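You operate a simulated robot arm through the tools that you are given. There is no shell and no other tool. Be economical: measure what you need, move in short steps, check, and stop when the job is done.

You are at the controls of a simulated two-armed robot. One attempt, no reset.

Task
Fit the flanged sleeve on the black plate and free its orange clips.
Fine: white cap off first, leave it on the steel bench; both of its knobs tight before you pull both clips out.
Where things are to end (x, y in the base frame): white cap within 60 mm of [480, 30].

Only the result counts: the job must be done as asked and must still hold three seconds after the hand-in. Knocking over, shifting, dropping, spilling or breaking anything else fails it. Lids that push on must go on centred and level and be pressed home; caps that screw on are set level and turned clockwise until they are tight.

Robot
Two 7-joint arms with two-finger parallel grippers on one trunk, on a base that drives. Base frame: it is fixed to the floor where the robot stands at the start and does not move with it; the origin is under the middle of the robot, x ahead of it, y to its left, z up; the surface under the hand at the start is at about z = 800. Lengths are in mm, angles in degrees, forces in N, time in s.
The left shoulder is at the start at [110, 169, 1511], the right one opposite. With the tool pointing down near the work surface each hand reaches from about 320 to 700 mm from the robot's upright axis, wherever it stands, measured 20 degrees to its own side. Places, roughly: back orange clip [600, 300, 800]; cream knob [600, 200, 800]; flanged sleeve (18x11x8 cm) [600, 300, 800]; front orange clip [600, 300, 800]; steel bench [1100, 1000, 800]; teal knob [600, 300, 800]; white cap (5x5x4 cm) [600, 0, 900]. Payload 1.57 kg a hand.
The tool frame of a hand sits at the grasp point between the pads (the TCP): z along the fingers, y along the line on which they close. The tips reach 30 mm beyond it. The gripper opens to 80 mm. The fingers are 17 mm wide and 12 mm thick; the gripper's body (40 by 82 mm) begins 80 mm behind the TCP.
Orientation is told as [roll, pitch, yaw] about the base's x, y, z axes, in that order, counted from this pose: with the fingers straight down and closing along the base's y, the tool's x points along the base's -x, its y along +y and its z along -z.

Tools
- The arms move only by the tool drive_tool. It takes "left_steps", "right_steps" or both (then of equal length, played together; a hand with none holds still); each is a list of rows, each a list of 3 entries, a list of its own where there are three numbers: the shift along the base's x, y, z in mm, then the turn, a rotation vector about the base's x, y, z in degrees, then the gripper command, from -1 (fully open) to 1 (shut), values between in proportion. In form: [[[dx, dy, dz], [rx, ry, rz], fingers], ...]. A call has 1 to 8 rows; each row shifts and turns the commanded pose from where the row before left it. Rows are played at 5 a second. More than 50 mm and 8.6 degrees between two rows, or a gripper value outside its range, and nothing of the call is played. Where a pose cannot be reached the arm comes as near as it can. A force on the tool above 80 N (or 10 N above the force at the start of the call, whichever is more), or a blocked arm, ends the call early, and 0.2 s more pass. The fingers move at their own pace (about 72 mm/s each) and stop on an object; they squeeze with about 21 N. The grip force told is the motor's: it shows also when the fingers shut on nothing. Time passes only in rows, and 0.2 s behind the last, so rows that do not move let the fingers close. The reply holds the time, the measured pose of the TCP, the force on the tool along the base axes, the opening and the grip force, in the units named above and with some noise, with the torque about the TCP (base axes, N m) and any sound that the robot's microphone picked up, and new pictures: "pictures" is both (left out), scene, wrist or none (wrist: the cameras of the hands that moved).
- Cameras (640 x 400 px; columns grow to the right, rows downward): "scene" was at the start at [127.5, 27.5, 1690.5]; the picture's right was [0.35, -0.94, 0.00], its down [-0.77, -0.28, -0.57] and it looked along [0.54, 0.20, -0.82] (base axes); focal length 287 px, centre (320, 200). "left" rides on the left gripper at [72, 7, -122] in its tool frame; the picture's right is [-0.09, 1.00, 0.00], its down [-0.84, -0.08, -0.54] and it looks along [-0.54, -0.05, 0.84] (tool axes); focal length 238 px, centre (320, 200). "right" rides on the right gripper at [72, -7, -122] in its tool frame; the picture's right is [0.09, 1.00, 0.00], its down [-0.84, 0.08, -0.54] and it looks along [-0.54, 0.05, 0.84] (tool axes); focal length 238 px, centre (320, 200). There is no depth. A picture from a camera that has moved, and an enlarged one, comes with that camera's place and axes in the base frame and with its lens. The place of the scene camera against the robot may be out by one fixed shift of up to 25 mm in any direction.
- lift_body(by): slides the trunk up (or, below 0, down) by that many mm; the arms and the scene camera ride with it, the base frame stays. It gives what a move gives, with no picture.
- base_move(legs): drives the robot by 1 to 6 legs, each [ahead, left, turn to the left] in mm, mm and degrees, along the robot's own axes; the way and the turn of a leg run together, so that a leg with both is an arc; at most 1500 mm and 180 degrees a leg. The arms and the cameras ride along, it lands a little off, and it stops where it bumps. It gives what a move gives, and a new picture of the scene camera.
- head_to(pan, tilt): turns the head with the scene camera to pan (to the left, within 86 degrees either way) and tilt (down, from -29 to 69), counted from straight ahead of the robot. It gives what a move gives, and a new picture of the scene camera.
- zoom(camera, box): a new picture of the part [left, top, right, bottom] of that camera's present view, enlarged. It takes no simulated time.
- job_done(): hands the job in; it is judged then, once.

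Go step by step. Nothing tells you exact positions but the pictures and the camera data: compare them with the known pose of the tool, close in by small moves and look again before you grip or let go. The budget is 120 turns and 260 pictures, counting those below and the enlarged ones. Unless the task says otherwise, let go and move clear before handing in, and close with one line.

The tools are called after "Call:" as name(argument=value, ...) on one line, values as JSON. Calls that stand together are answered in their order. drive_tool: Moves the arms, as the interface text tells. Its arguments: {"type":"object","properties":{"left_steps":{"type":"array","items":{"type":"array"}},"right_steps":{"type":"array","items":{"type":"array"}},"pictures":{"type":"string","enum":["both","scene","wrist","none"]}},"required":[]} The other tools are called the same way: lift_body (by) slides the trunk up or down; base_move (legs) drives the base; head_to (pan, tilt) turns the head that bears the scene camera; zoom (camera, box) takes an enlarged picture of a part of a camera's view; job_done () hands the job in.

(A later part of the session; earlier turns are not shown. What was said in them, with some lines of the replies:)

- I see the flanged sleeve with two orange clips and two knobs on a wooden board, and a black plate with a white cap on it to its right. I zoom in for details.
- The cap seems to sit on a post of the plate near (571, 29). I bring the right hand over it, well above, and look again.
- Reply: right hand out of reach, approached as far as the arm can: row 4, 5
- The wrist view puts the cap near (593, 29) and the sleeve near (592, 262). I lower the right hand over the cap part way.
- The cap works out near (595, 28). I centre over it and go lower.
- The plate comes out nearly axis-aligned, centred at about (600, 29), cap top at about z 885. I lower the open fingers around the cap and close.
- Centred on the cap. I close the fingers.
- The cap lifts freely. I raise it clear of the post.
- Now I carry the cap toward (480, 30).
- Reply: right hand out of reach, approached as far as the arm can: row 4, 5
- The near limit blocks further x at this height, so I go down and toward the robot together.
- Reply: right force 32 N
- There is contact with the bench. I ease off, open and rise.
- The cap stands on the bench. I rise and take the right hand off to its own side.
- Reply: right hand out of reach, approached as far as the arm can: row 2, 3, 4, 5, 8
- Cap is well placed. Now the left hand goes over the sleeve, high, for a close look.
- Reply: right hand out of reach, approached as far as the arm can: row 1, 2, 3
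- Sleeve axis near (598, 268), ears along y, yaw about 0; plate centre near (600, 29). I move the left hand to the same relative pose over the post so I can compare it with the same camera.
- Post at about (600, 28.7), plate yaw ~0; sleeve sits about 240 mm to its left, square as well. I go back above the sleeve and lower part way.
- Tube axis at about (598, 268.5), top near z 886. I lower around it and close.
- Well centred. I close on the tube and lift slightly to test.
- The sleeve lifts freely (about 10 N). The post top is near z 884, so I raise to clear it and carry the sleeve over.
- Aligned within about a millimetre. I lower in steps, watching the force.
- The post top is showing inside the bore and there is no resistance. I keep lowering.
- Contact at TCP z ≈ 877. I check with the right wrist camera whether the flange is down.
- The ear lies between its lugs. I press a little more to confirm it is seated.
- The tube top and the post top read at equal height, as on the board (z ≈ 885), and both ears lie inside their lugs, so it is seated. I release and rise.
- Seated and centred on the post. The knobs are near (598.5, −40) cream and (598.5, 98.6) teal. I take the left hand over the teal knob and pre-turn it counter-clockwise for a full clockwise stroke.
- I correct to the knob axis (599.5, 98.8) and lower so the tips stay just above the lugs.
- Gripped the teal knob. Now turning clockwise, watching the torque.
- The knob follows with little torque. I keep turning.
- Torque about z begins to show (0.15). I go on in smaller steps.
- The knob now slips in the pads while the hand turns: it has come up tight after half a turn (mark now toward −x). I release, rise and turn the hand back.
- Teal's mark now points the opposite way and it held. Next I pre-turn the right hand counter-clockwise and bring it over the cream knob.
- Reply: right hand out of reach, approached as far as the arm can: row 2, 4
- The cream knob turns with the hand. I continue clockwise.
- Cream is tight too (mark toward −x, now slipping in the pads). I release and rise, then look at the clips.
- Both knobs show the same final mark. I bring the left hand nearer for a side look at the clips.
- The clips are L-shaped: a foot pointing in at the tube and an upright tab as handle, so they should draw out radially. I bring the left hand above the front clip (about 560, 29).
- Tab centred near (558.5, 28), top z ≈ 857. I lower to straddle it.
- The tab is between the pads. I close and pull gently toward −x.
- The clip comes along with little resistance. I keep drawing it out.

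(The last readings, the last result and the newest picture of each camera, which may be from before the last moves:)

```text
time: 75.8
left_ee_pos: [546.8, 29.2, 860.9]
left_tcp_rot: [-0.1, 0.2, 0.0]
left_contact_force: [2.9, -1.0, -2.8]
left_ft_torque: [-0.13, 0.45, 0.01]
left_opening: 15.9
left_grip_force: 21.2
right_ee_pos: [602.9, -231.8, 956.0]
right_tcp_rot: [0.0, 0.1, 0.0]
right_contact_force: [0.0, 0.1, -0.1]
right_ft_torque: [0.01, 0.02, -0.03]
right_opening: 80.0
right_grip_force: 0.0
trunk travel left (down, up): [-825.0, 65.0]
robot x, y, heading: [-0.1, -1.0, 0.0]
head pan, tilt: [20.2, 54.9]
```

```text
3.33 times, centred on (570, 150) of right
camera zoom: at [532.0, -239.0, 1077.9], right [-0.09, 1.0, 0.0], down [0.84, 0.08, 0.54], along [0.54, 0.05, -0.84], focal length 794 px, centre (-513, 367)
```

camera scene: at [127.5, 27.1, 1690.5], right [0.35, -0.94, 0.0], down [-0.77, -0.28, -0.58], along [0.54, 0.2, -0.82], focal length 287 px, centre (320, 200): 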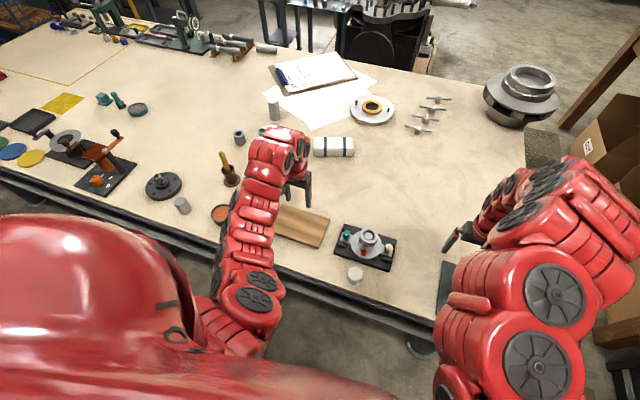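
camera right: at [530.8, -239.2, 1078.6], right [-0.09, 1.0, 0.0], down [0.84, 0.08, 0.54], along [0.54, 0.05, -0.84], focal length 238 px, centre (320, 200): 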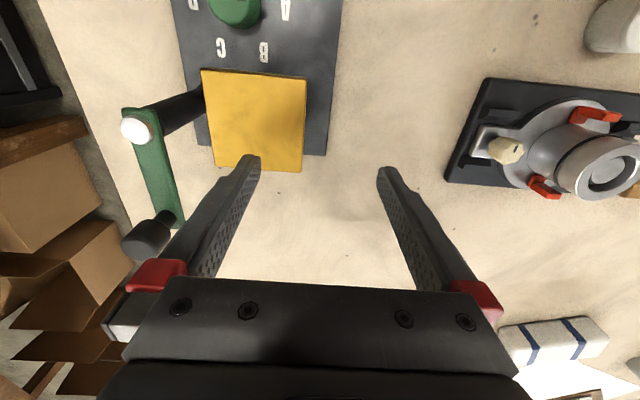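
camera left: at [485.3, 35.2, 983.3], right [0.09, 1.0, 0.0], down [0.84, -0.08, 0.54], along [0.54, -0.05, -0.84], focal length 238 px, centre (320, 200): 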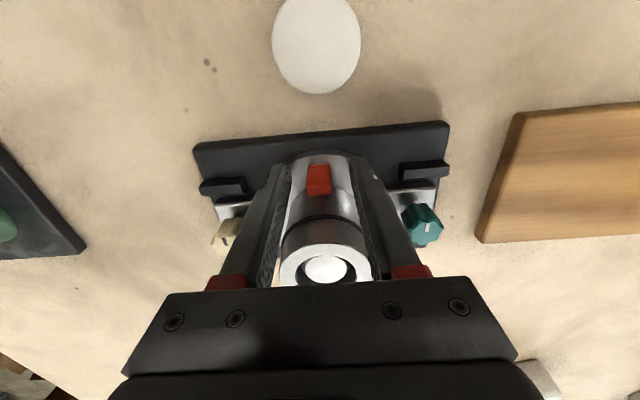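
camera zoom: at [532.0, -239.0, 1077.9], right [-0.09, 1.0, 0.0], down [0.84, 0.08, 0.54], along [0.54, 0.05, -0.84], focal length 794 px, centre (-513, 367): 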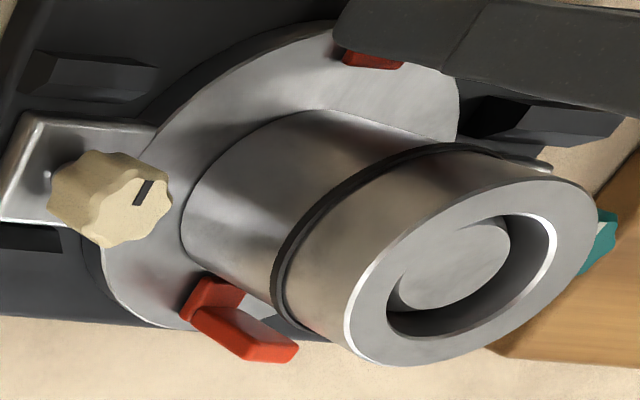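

The clip's foot is clear of the tube. I lift it a little and check.

Call:
drive_tool(left_steps=[[[-2, 0, 1], [0, 0, 0], 1], [[-1, 0, 4], [0, 0, 0], 1], [[0, 0, 8], [0, 0, 0], 1], [[0, 0, 12], [0, 0, 0], 1], [[0, 0, 20], [0, 0, 0], 1], [[0, 0, 0], [0, 0, 0], 1]], pictures="wrist")

Call:
zoom(camera="right", box=[480, 70, 640, 210])

```text
time: 77.2
left_ee_pos: [542.1, 29.0, 908.7]
left_tcp_rot: [-0.1, 0.1, 0.0]
left_contact_force: [0.4, -0.1, -0.5]
left_ft_torque: [0.04, 0.02, 0.01]
left_opening: 0.3
left_grip_force: 21.2
right_ee_pos: [602.7, -230.4, 955.9]
right_tcp_rot: [0.1, 0.2, 0.0]
right_contact_force: [0.7, -0.1, -0.5]
right_ft_torque: [0.0, 0.03, 0.03]
right_opening: 79.8
right_grip_force: 0.1
trunk travel left (down, up): [-825.0, 65.0]
robot x, y, heading: [2.0, 4.7, -0.2]
head pan, tilt: [20.2, 54.9]
camera left: at [469.9, 34.3, 1030.0], right [0.09, 1.0, 0.0], down [0.84, -0.08, 0.54], along [0.54, -0.05, -0.84], focal length 238 px, centre (320, 200)
```

left: 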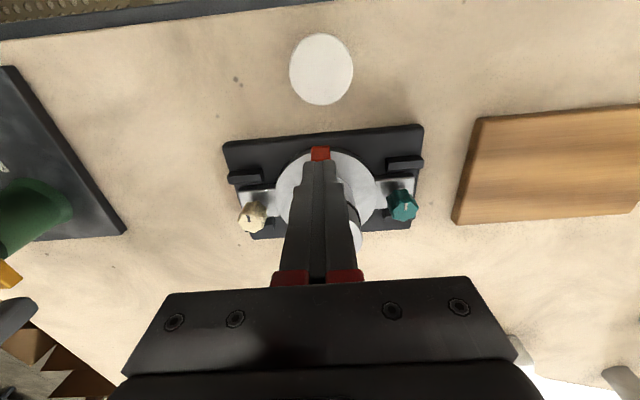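

```text
2.86 times, centred on (560, 140) of right
camera zoom: at [531.5, -238.5, 1078.3], right [-0.09, 1.0, 0.0], down [0.84, 0.08, 0.54], along [0.54, 0.05, -0.84], focal length 681 px, centre (-366, 371)
```

zoom: 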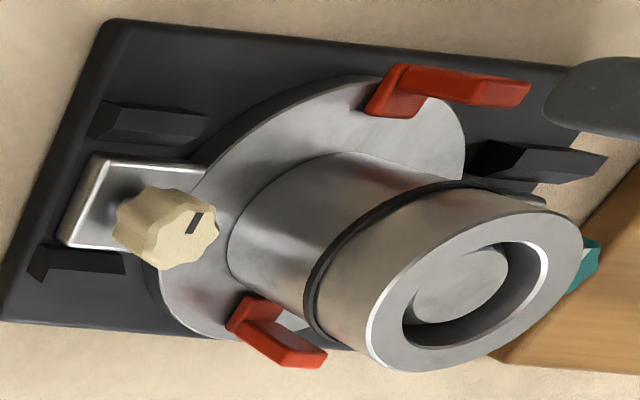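

The clip slid out but is still held against lifting, so it needs a longer radial stroke. I re-grip it and pull further out.

Call:
drive_tool(left_steps=[[[0, 0, 0], [0, 0, 0], 0], [[0, 0, 0], [0, 0, 0], 0], [[2, -0.5, -10], [0, 0, 0], 0], [[0, 0, -20], [0, 0, 0], 0], [[0, 0, -17], [0, 0, 0], 0], [[0, 0, 0], [0, 0, 0], 0]], pictures="wrist")

Call:
zoom(camera="left", box=[240, 120, 400, 240])

```text
time: 78.6
left_ee_pos: [544.8, 27.9, 861.0]
left_tcp_rot: [-0.1, 0.0, 0.0]
left_contact_force: [-1.1, 0.6, -1.1]
left_ft_torque: [0.01, 0.0, -0.01]
left_opening: 39.9
left_grip_force: 0.1
right_ee_pos: [600.7, -232.2, 957.0]
right_tcp_rot: [0.0, 0.0, -0.1]
right_contact_force: [0.8, 0.3, -0.6]
right_ft_torque: [-0.02, 0.04, -0.02]
right_opening: 79.9
right_grip_force: 0.1
trunk travel left (down, up): [-825.0, 65.0]
robot x, y, heading: [-0.2, -1.6, -0.3]
head pan, tilt: [20.2, 54.9]
camera left: at [471.6, 34.8, 983.2], right [0.09, 1.0, 0.0], down [0.84, -0.08, 0.54], along [0.54, -0.05, -0.84], focal length 238 px, centre (320, 200)
```

left: 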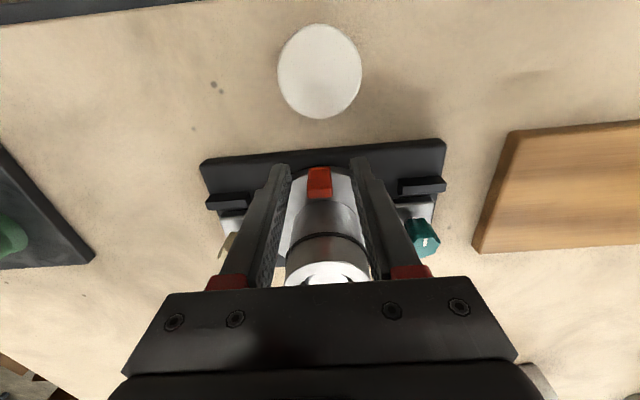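

```text
3.33 times, centred on (320, 180) of left
camera zoom: at [471.6, 34.8, 983.2], right [0.09, 1.0, 0.0], down [0.84, -0.08, 0.54], along [0.54, -0.05, -0.84], focal length 794 px, centre (320, 267)
```

zoom: 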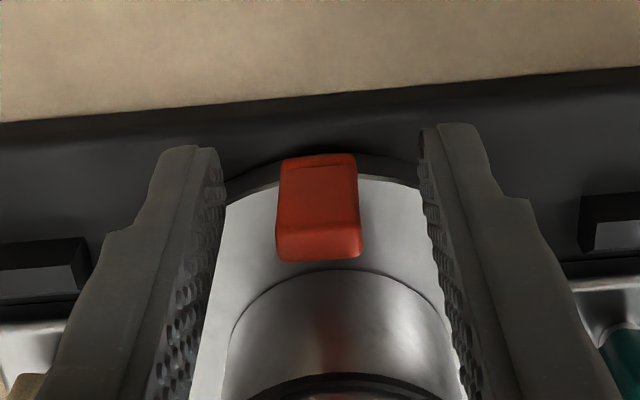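

Call:
drive_tool(left_steps=[[[1, 0, 0], [0, 0, 0], 0.5], [[0, 0, 0], [0, 0, 0], 1], [[0, 0, 0], [0, 0, 0], 1], [[-2, 0, 0], [0, 0, 0], 1], [[-2, 0, 0], [0, 0, 0], 1], [[-2, 0, 0], [0, 0, 0], 1]], pictures="wrist")

Call:
zoom(camera="right", box=[480, 70, 640, 210])

```text
time: 80.0
left_ee_pos: [542.7, 27.7, 860.1]
left_tcp_rot: [0.0, -0.1, 0.0]
left_contact_force: [19.1, -1.5, 1.8]
left_ft_torque: [0.28, -0.42, 0.12]
left_opening: 16.0
left_grip_force: 21.0
right_ee_pos: [603.4, -231.6, 956.5]
right_tcp_rot: [0.1, 0.1, 0.1]
right_contact_force: [0.1, 0.5, -0.8]
right_ft_torque: [-0.01, -0.01, -0.01]
right_opening: 80.1
right_grip_force: 0.2
trunk travel left (down, up): [-825.0, 65.0]
robot x, y, heading: [1.0, 4.9, -0.0]
head pan, tilt: [20.2, 54.9]
camera left: at [469.9, 34.5, 982.5], right [0.09, 1.0, 0.0], down [0.84, -0.08, 0.54], along [0.54, -0.05, -0.84], focal length 238 px, centre (320, 200)
```

left: 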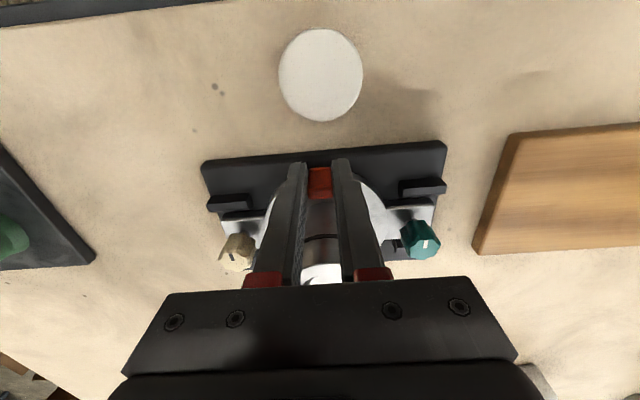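

```text
2.86 times, centred on (560, 140) of right
camera zoom: at [533.0, -238.9, 1077.6], right [-0.09, 1.0, 0.0], down [0.84, 0.08, 0.54], along [0.54, 0.05, -0.84], focal length 681 px, centre (-366, 371)
```

zoom: 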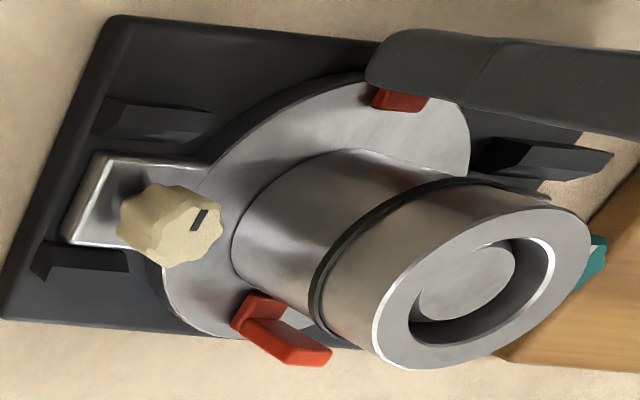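

The pull now meets a firm stop after about 12 mm: the clip is a slide and is fully out. I release, rise and go over the back clip.

Call:
drive_tool(left_steps=[[[2, 0, 0], [0, 0, 0], 1], [[0, 0, 0], [0, 0, 0], 0], [[0, 0, 0], [0, 0, 0], 0], [[0, 0, 30], [0, 0, 0], 0], [[0, 0, 35], [0, 0, 0], 0], [[10, 0, 20], [0, 0, 0], 0], [[40, 0, 0], [0, 0, 0], 0], [[0, 0, 0], [0, 0, 0], 0]], pictures="wrist")

Call:
drive_tool(left_steps=[[[40, 0, 0], [0, 0, 0], 0], [[10, 0, 0], [0, 0, 0], 0], [[0, 0, 0], [0, 0, 0], 0]], pictures="wrist")

Call:
zoom(camera="left", box=[220, 100, 420, 250])

```text
time: 81.8
left_ee_pos: [592.5, 27.4, 945.5]
left_tcp_rot: [0.0, 0.0, -0.2]
left_contact_force: [-0.7, 0.9, 0.5]
left_ft_torque: [-0.01, -0.03, 0.01]
left_opening: 40.1
left_grip_force: 0.0
right_ee_pos: [601.7, -231.0, 957.3]
right_tcp_rot: [0.0, 0.1, -0.1]
right_contact_force: [0.1, -0.6, -0.4]
right_ft_torque: [-0.02, -0.01, -0.02]
right_opening: 80.0
right_grip_force: 0.1
trunk travel left (down, up): [-825.0, 65.0]
robot x, y, heading: [-1.4, -1.0, 0.1]
head pan, tilt: [20.2, 54.9]
camera left: at [519.0, 33.8, 1067.2], right [0.09, 1.0, 0.0], down [0.84, -0.08, 0.54], along [0.54, -0.05, -0.84], focal length 238 px, centre (320, 200)
```

left: 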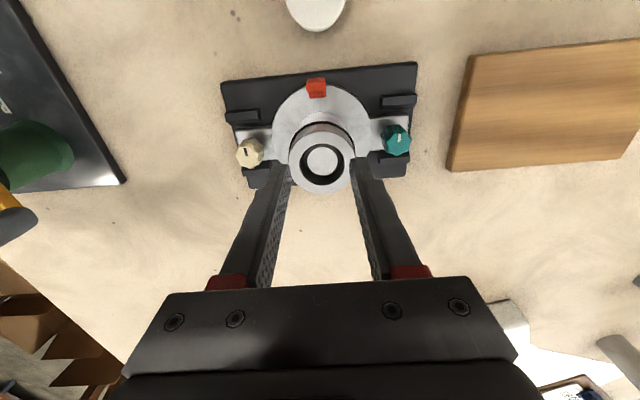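

```text
time: 82.6
left_ee_pos: [643.8, 27.3, 944.9]
left_tcp_rot: [0.0, 0.0, 0.0]
left_contact_force: [0.3, -1.5, -0.2]
left_ft_torque: [0.0, 0.01, 0.0]
left_opening: 40.1
left_grip_force: 0.0
right_ee_pos: [601.6, -231.0, 957.3]
right_tcp_rot: [0.0, -0.1, 0.0]
right_contact_force: [-0.6, -0.2, 0.0]
right_ft_torque: [0.01, -0.01, -0.01]
right_opening: 80.0
right_grip_force: 0.0
trunk travel left (down, up): [-825.0, 65.0]
robot x, y, heading: [-0.6, 1.6, 0.1]
head pan, tilt: [20.2, 54.9]
camera left: at [569.7, 34.0, 1067.3], right [0.09, 1.0, 0.0], down [0.84, -0.08, 0.54], along [0.54, -0.05, -0.84], focal length 238 px, centre (320, 200)
```

left: 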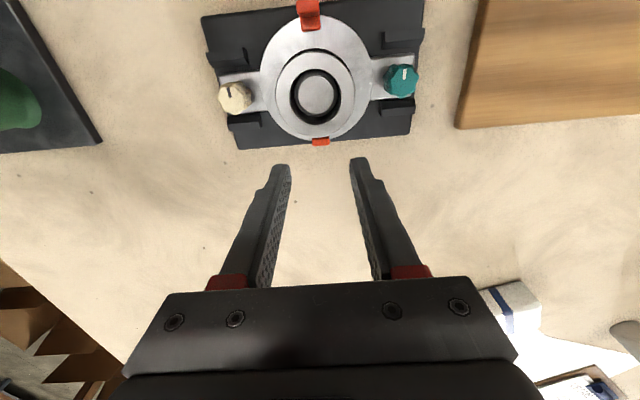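

```text
2.67 times, centred on (320, 175) of left
camera zoom: at [569.7, 34.0, 1067.3], right [0.09, 1.0, 0.0], down [0.84, -0.08, 0.54], along [0.54, -0.05, -0.84], focal length 636 px, centre (320, 267)
```

zoom: 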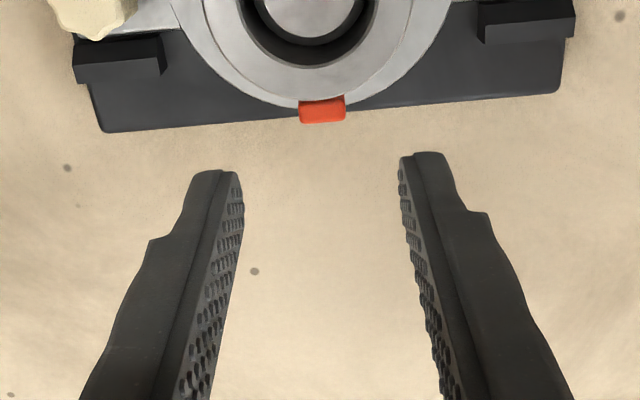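

Back clip tab centred near (642, 28). I lower and straddle it.

Call:
drive_tool(left_steps=[[[-1, 0.8, -25], [0, 0, 0], 0], [[0, 0, -30], [0, 0, 0], 0], [[0, 0, -25], [0, 0, 0], 0], [[0, 0, -3], [0, 0, 0], 0], [[0, 0, 0], [0, 0, 0], 0]], pictures="wrist")

Call:
zoom(camera="left", box=[240, 110, 400, 230])

Call:
zoom(camera="right", box=[480, 70, 640, 210])

```text
time: 83.8
left_ee_pos: [641.4, 28.3, 862.5]
left_tcp_rot: [0.0, 0.0, -0.1]
left_contact_force: [0.0, 0.2, -0.6]
left_ft_torque: [-0.04, 0.0, -0.01]
left_opening: 40.1
left_grip_force: 0.0
right_ee_pos: [601.8, -230.9, 956.8]
right_tcp_rot: [0.0, -0.1, 0.0]
right_contact_force: [0.5, -0.1, 0.0]
right_ft_torque: [0.0, 0.01, 0.02]
right_opening: 79.8
right_grip_force: 0.0
trunk travel left (down, up): [-825.0, 65.0]
robot x, y, heading: [0.1, 1.7, -0.1]
head pan, tilt: [20.2, 54.9]
camera left: at [567.8, 34.6, 983.6], right [0.09, 1.0, 0.0], down [0.84, -0.08, 0.54], along [0.54, -0.05, -0.84], focal length 238 px, centre (320, 200)
```

left: 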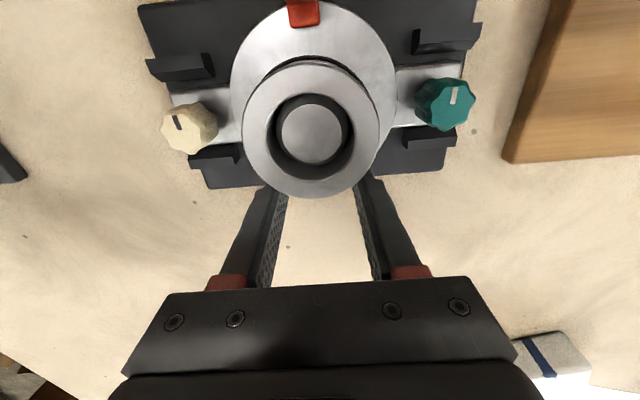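

```text
3.33 times, centred on (320, 170) of left
camera zoom: at [567.8, 34.6, 983.6], right [0.09, 1.0, 0.0], down [0.84, -0.08, 0.54], along [0.54, -0.05, -0.84], focal length 794 px, centre (320, 300)
```

zoom: 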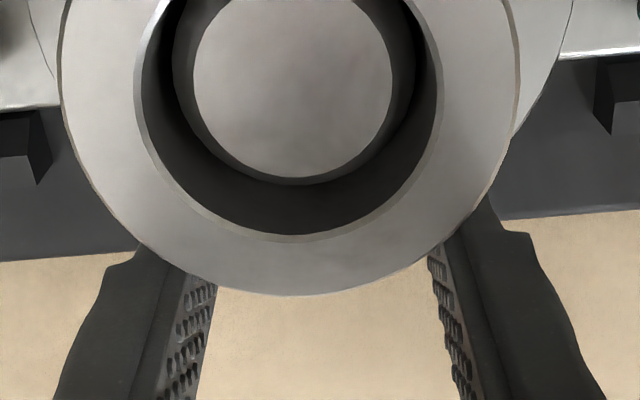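

```text
2.86 times, centred on (560, 140) of right
camera zoom: at [530.8, -238.9, 1078.5], right [-0.09, 1.0, 0.0], down [0.84, 0.08, 0.54], along [0.54, 0.05, -0.84], focal length 681 px, centre (-366, 371)
```

zoom: 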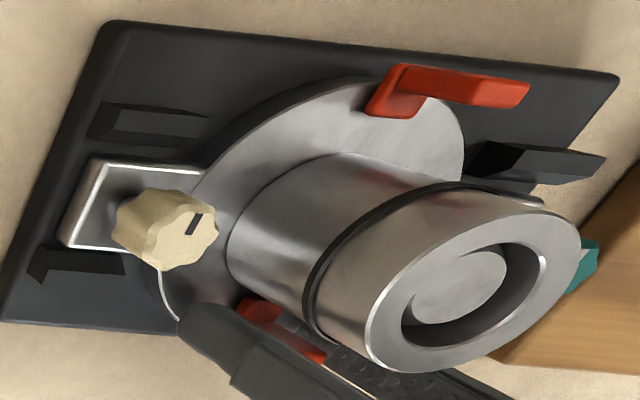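

Call:
drive_tool(left_steps=[[[0, 0, 0], [0, 0, 0], 0.5], [[0, 0, 0], [0, 0, 0], 1], [[0, 0, 0], [0, 0, 0], 1], [[0, 0, 0], [0, 0, 0], 1]], pictures="none")

Call:
drive_tool(left_steps=[[[2, 0, 0], [0, 0, 0], 1], [[2, 0, 0], [0, 0, 0], 1], [[2, 0, 0], [0, 0, 0], 1], [[2, 0, 0], [0, 0, 0], 1], [[2, 0, 0], [0, 0, 0], 1]], pictures="none")

Call:
zoom(camera="right", box=[480, 70, 640, 210])

```text
time: 84.8
left_ee_pos: [640.4, 27.4, 861.9]
left_tcp_rot: [0.0, -0.1, 0.1]
left_contact_force: [0.0, -0.1, 0.3]
left_ft_torque: [0.06, -0.17, -0.01]
left_opening: 15.5
left_grip_force: 20.8
right_ee_pos: [601.8, -232.0, 957.2]
right_tcp_rot: [0.0, 0.0, 0.0]
right_contact_force: [-0.2, 0.1, 0.1]
right_ft_torque: [-0.02, 0.01, -0.02]
right_opening: 79.8
right_grip_force: 0.0
trunk travel left (down, up): [-825.0, 65.0]
robot x, y, heading: [-1.6, -1.0, -0.2]
head pan, tilt: [20.2, 54.9]
```

```text
time: 86.0
left_ee_pos: [649.4, 28.4, 861.7]
left_tcp_rot: [0.0, 0.2, 0.0]
left_contact_force: [-0.1, 0.7, -6.5]
left_ft_torque: [0.01, -0.28, 0.0]
left_opening: 15.5
left_grip_force: 21.4
left hand out of reach, approached as far as the arm can: row 5
right_ee_pos: [603.1, -232.2, 955.9]
right_tcp_rot: [0.0, 0.1, 0.0]
right_contact_force: [0.0, 0.4, 1.0]
right_ft_torque: [0.0, -0.01, -0.03]
right_opening: 80.1
right_grip_force: 0.1
trunk travel left (down, up): [-825.0, 65.0]
robot x, y, heading: [-2.6, 0.4, -0.0]
head pan, tilt: [20.2, 54.9]
```

```text
2.86 times, centred on (560, 140) of right
camera zoom: at [532.1, -239.2, 1077.6], right [-0.09, 1.0, 0.0], down [0.84, 0.08, 0.54], along [0.54, 0.05, -0.84], focal length 681 px, centre (-366, 371)
```

zoom: 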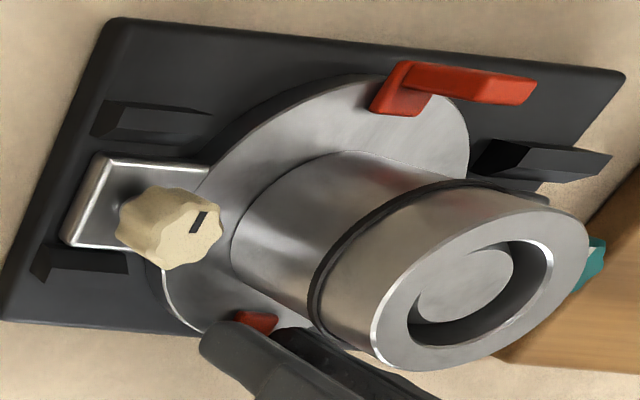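

The left arm is at its reach limit with the clip about 9 mm out. I release, raise both hands and lower the trunk a bit to gain reach.

Call:
drive_tool(left_steps=[[[-0.5, 0, 0], [0, 0, 0], 0], [[0, 0, 0], [0, 0, 0], 0], [[0, 0, 30], [0, 0, 0], 0], [[0, 0, 45], [0, 0, 0], 0], [[0, 0, 45], [0, 0, 0], 0], [[0, 0, 0], [0, 0, 0], 0]], right_steps=[[[0, 0, 0], [0, 0, 0], -1], [[0, 0, 15], [0, 0, 0], -1], [[0, 0, 15], [0, 0, 0], -1], [[0, 0, 15], [0, 0, 0], -1], [[0, 0, 15], [0, 0, 0], -1], [[0, 0, 0], [0, 0, 0], -1]], pictures="none")

Call:
lift_body(by=-60)

Call:
zoom(camera="left", box=[200, 50, 440, 230])

```text
time: 87.4
left_ee_pos: [648.7, 27.6, 984.0]
left_tcp_rot: [0.0, 0.1, 0.0]
left_contact_force: [-0.1, 0.3, 0.2]
left_ft_torque: [0.02, -0.03, 0.01]
left_opening: 39.9
left_grip_force: 0.0
right_ee_pos: [618.7, -233.6, 1009.0]
right_tcp_rot: [0.1, 0.3, 0.1]
right_contact_force: [0.3, -0.2, -1.2]
right_ft_torque: [0.02, -0.01, -0.03]
right_opening: 79.8
right_grip_force: 0.0
right hand out of reach, approached as far as the arm can: row 3, 4, 5
trunk travel left (down, up): [-825.0, 65.0]
robot x, y, heading: [1.4, 0.7, -0.2]
head pan, tilt: [20.2, 54.9]
```

```text
time: 88.4
left_ee_pos: [648.5, 27.4, 924.7]
left_tcp_rot: [0.0, 0.0, -0.1]
left_contact_force: [0.0, 0.5, -0.7]
left_ft_torque: [-0.02, 0.03, -0.01]
left_opening: 39.9
left_grip_force: 0.1
right_ee_pos: [618.1, -234.4, 947.6]
right_tcp_rot: [0.0, 0.2, 0.0]
right_contact_force: [0.2, 0.1, -0.2]
right_ft_torque: [-0.03, -0.01, 0.01]
right_opening: 80.1
right_grip_force: 0.1
trunk travel left (down, up): [-765.0, 125.0]
robot x, y, heading: [2.8, 0.3, 0.1]
head pan, tilt: [20.2, 54.9]
```

```text
2.22 times, centred on (320, 140) of left
camera zoom: at [574.3, 34.7, 1046.4], right [0.09, 1.0, 0.0], down [0.84, -0.08, 0.54], along [0.54, -0.05, -0.84], focal length 530 px, centre (320, 333)
```

zoom: 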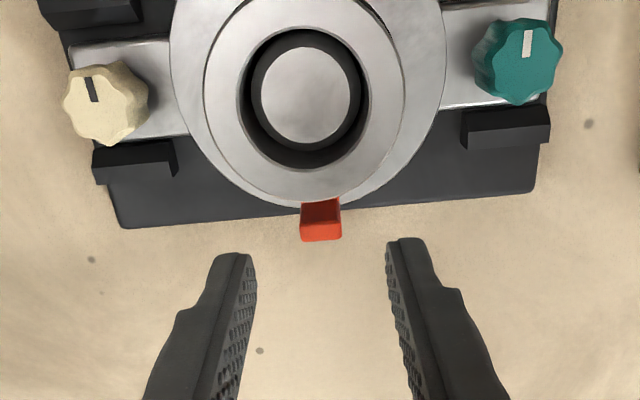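

The clip is about 8 mm out. I go down on it again and pull on to its stop.

Call:
drive_tool(left_steps=[[[0.5, 0.5, -25], [0, 0, 0], 0], [[0, 0, -25], [0, 0, 0], 0], [[0, 0, -12], [0, 0, 0], 0], [[0, 0, 0], [0, 0, 0], 0.5], [[0, 0, 0], [0, 0, 0], 1], [[0, 0, 0], [0, 0, 0], 1], [[0, 0, 0], [0, 0, 0], 1]], pictures="none")

Call:
drive_tool(left_steps=[[[2, 0, 0], [0, 0, 0], 1], [[2, 0, 0], [0, 0, 0], 1], [[1, 0, 0], [0, 0, 0], 1], [[1, 0, 0], [0, 0, 0], 1]], pictures="none")

```text
time: 90.0
left_ee_pos: [646.5, 27.8, 862.7]
left_tcp_rot: [0.0, 0.0, 0.0]
left_contact_force: [0.2, 0.9, 1.0]
left_ft_torque: [-0.02, -0.39, -0.01]
left_opening: 15.6
left_grip_force: 20.9
right_ee_pos: [619.2, -234.3, 948.2]
right_tcp_rot: [-0.1, 0.3, 0.0]
right_contact_force: [-0.5, -0.1, 0.0]
right_ft_torque: [-0.01, -0.02, 0.0]
right_opening: 80.1
right_grip_force: 0.0
trunk travel left (down, up): [-765.0, 125.0]
robot x, y, heading: [0.5, 2.6, -0.1]
head pan, tilt: [20.2, 54.9]
```

```text
time: 91.0
left_ee_pos: [652.9, 28.6, 861.2]
left_tcp_rot: [0.0, 0.2, -0.1]
left_contact_force: [-8.0, -2.3, 0.3]
left_ft_torque: [-0.02, 0.04, 0.03]
left_opening: 15.9
left_grip_force: 20.9
right_ee_pos: [619.0, -234.6, 948.9]
right_tcp_rot: [0.0, 0.1, 0.0]
right_contact_force: [-0.6, -0.3, 0.1]
right_ft_torque: [-0.05, -0.01, 0.01]
right_opening: 79.9
right_grip_force: 0.1
trunk travel left (down, up): [-765.0, 125.0]
robot x, y, heading: [-0.2, -0.1, 0.1]
head pan, tilt: [20.2, 54.9]
```

Call:
drive_tool(left_steps=[[[1, 0, 0], [0, 0, 0], 1], [[1, 0, 0], [0, 0, 0], 1], [[1, 0, 0], [0, 0, 0], 1]], pictures="none")

```text
time: 91.8
left_ee_pos: [654.7, 28.7, 862.5]
left_tcp_rot: [0.1, 0.1, 0.0]
left_contact_force: [-16.2, 0.0, 0.2]
left_ft_torque: [-0.01, 0.45, 0.0]
left_opening: 15.7
left_grip_force: 20.7
right_ee_pos: [618.0, -233.3, 949.7]
right_tcp_rot: [0.0, 0.2, 0.0]
right_contact_force: [-0.9, -0.1, 1.1]
right_ft_torque: [0.01, -0.01, 0.04]
right_opening: 79.8
right_grip_force: 0.1
trunk travel left (down, up): [-765.0, 125.0]
robot x, y, heading: [0.0, -0.3, 0.0]
head pan, tilt: [20.2, 54.9]
```

Firm stop on the back clip too. I release, rise and take the left hand away to check everything.

Call:
drive_tool(left_steps=[[[-1.5, 0, 0], [0, 0, 0], 1], [[0, 0, 0], [0, 0, 0], 0], [[0, 0, 0], [0, 0, 0], 0], [[0, 0, 30], [0, 0, 0], 0], [[0, 0, 45], [0, 0, 0], 0], [[-10, 10, 25], [0, 0, 0], 0], [[0, 40, 0], [0, 0, 0], 0], [[0, 45, 0], [0, 0, 0], 0]], pictures="none")

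Call:
drive_tool(left_steps=[[[-10, 45, 0], [0, 0, 0], 0], [[-10, 45, 0], [0, 0, 0], 0], [[-10, 30, 0], [0, 0, 0], 0], [[0, 0, 0], [0, 0, 0], 0]], pictures="both")

Call:
zoom(camera="scene", box=[310, 210, 430, 300])

Call:
zoom(camera="right", box=[460, 50, 640, 210])

Call:
zoom(camera="left", box=[0, 60, 250, 230])

```text
time: 93.6
left_ee_pos: [647.8, 124.8, 962.3]
left_tcp_rot: [0.0, 0.1, 0.0]
left_contact_force: [-1.2, 0.2, -0.1]
left_ft_torque: [-0.07, 0.0, 0.0]
left_opening: 39.8
left_grip_force: 0.1
right_ee_pos: [618.7, -231.7, 948.8]
right_tcp_rot: [-0.1, 0.3, 0.0]
right_contact_force: [-0.9, 0.2, 0.1]
right_ft_torque: [-0.03, -0.01, 0.02]
right_opening: 80.1
right_grip_force: 0.0
trunk travel left (down, up): [-765.0, 125.0]
robot x, y, heading: [-3.4, -0.4, -0.1]
head pan, tilt: [20.2, 54.9]
```

```text
time: 94.6
left_ee_pos: [615.0, 244.1, 962.6]
left_tcp_rot: [0.1, 0.0, -0.1]
left_contact_force: [0.8, -1.3, 0.0]
left_ft_torque: [-0.01, 0.0, 0.05]
left_opening: 40.0
left_grip_force: 0.1
right_ee_pos: [618.5, -233.9, 949.0]
right_tcp_rot: [0.0, 0.2, 0.1]
right_contact_force: [-0.2, -1.0, -0.1]
right_ft_torque: [0.01, -0.06, 0.04]
right_opening: 80.2
right_grip_force: 0.1
trunk travel left (down, up): [-765.0, 125.0]
robot x, y, heading: [-0.5, 0.7, 0.1]
head pan, tilt: [20.2, 54.9]
camera scene: at [127.6, 27.5, 1630.5], right [0.35, -0.94, 0.0], down [-0.77, -0.28, -0.57], along [0.54, 0.2, -0.82], focal length 287 px, centre (320, 200)
camera left: at [542.7, 250.1, 1085.3], right [0.09, 1.0, 0.0], down [0.84, -0.08, 0.54], along [0.54, -0.05, -0.84], focal length 238 px, centre (320, 200)
```

scene: 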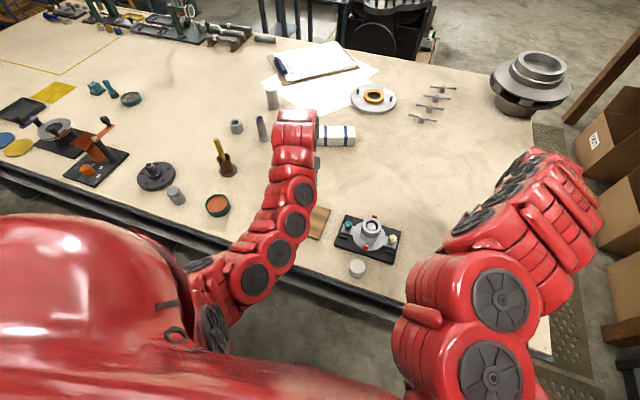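
left: 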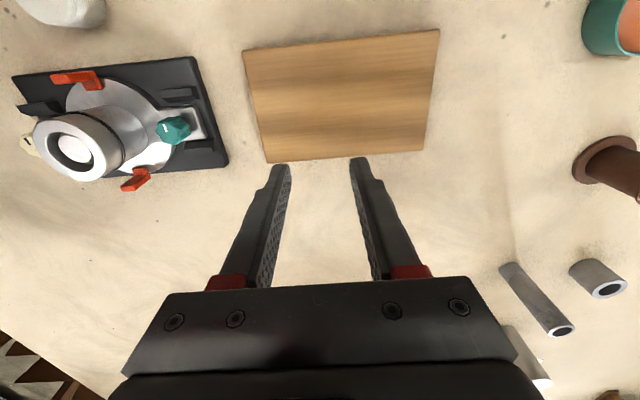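

```text
4.44 times, centred on (370, 255) of scene
camera zoom: at [127.6, 27.5, 1630.5], right [0.35, -0.94, 0.0], down [-0.77, -0.28, -0.57], along [0.54, 0.2, -0.82], focal length 1274 px, centre (98, -44)
```

zoom: 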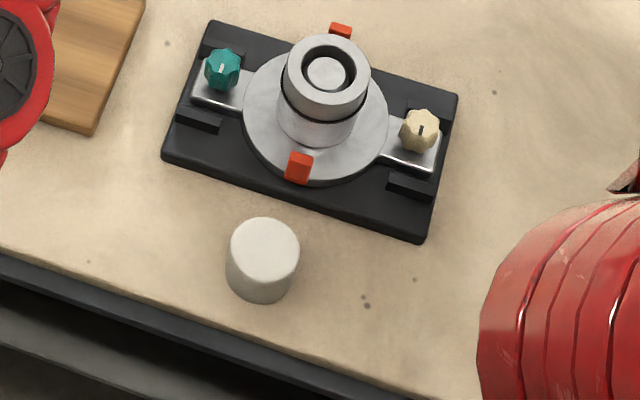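

```text
2.50 times, centred on (550, 130) of right
camera zoom: at [547.9, -241.3, 1070.5], right [-0.09, 1.0, 0.0], down [0.84, 0.08, 0.54], along [0.54, 0.05, -0.84], focal length 596 px, centre (-255, 375)
```

zoom: 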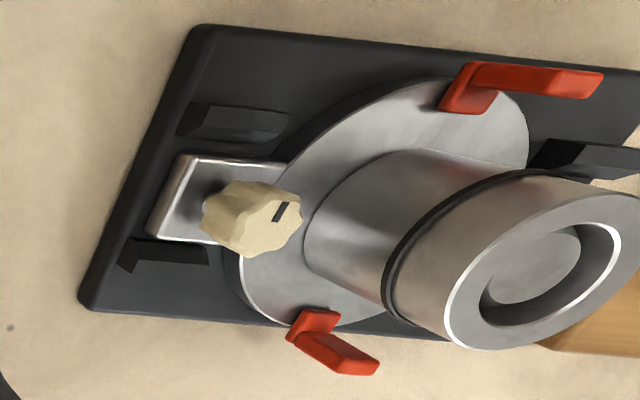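

```text
2.35 times, centred on (125, 145) of left
camera zoom: at [542.7, 250.1, 1085.3], right [0.09, 1.0, 0.0], down [0.84, -0.08, 0.54], along [0.54, -0.05, -0.84], focal length 561 px, centre (779, 329)
```

zoom: 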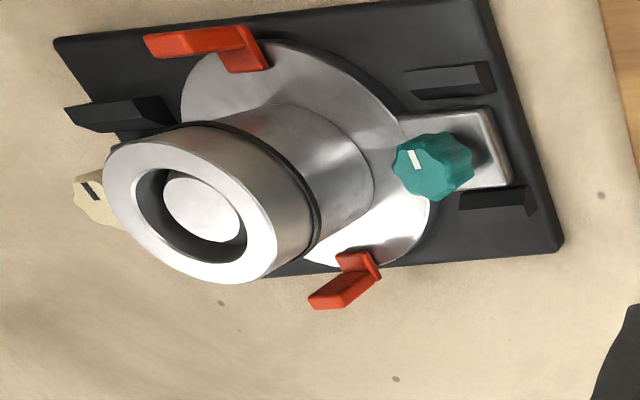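

The sleeve sits over the post with both ears between the lugs. Both knobs are at their stops, both clips are out to their stops, the white cap stands near (486, 32), and both hands are clear. I hand in.

Call:
job_done()

```text
The job is handed in.
```

I fitted the flanged sleeve on the black plate and handed the job in. The white cap came off first and stands on the bench near (486, 32). Both knobs were turned clockwise until tight before I pulled both orange clips out to their stops.
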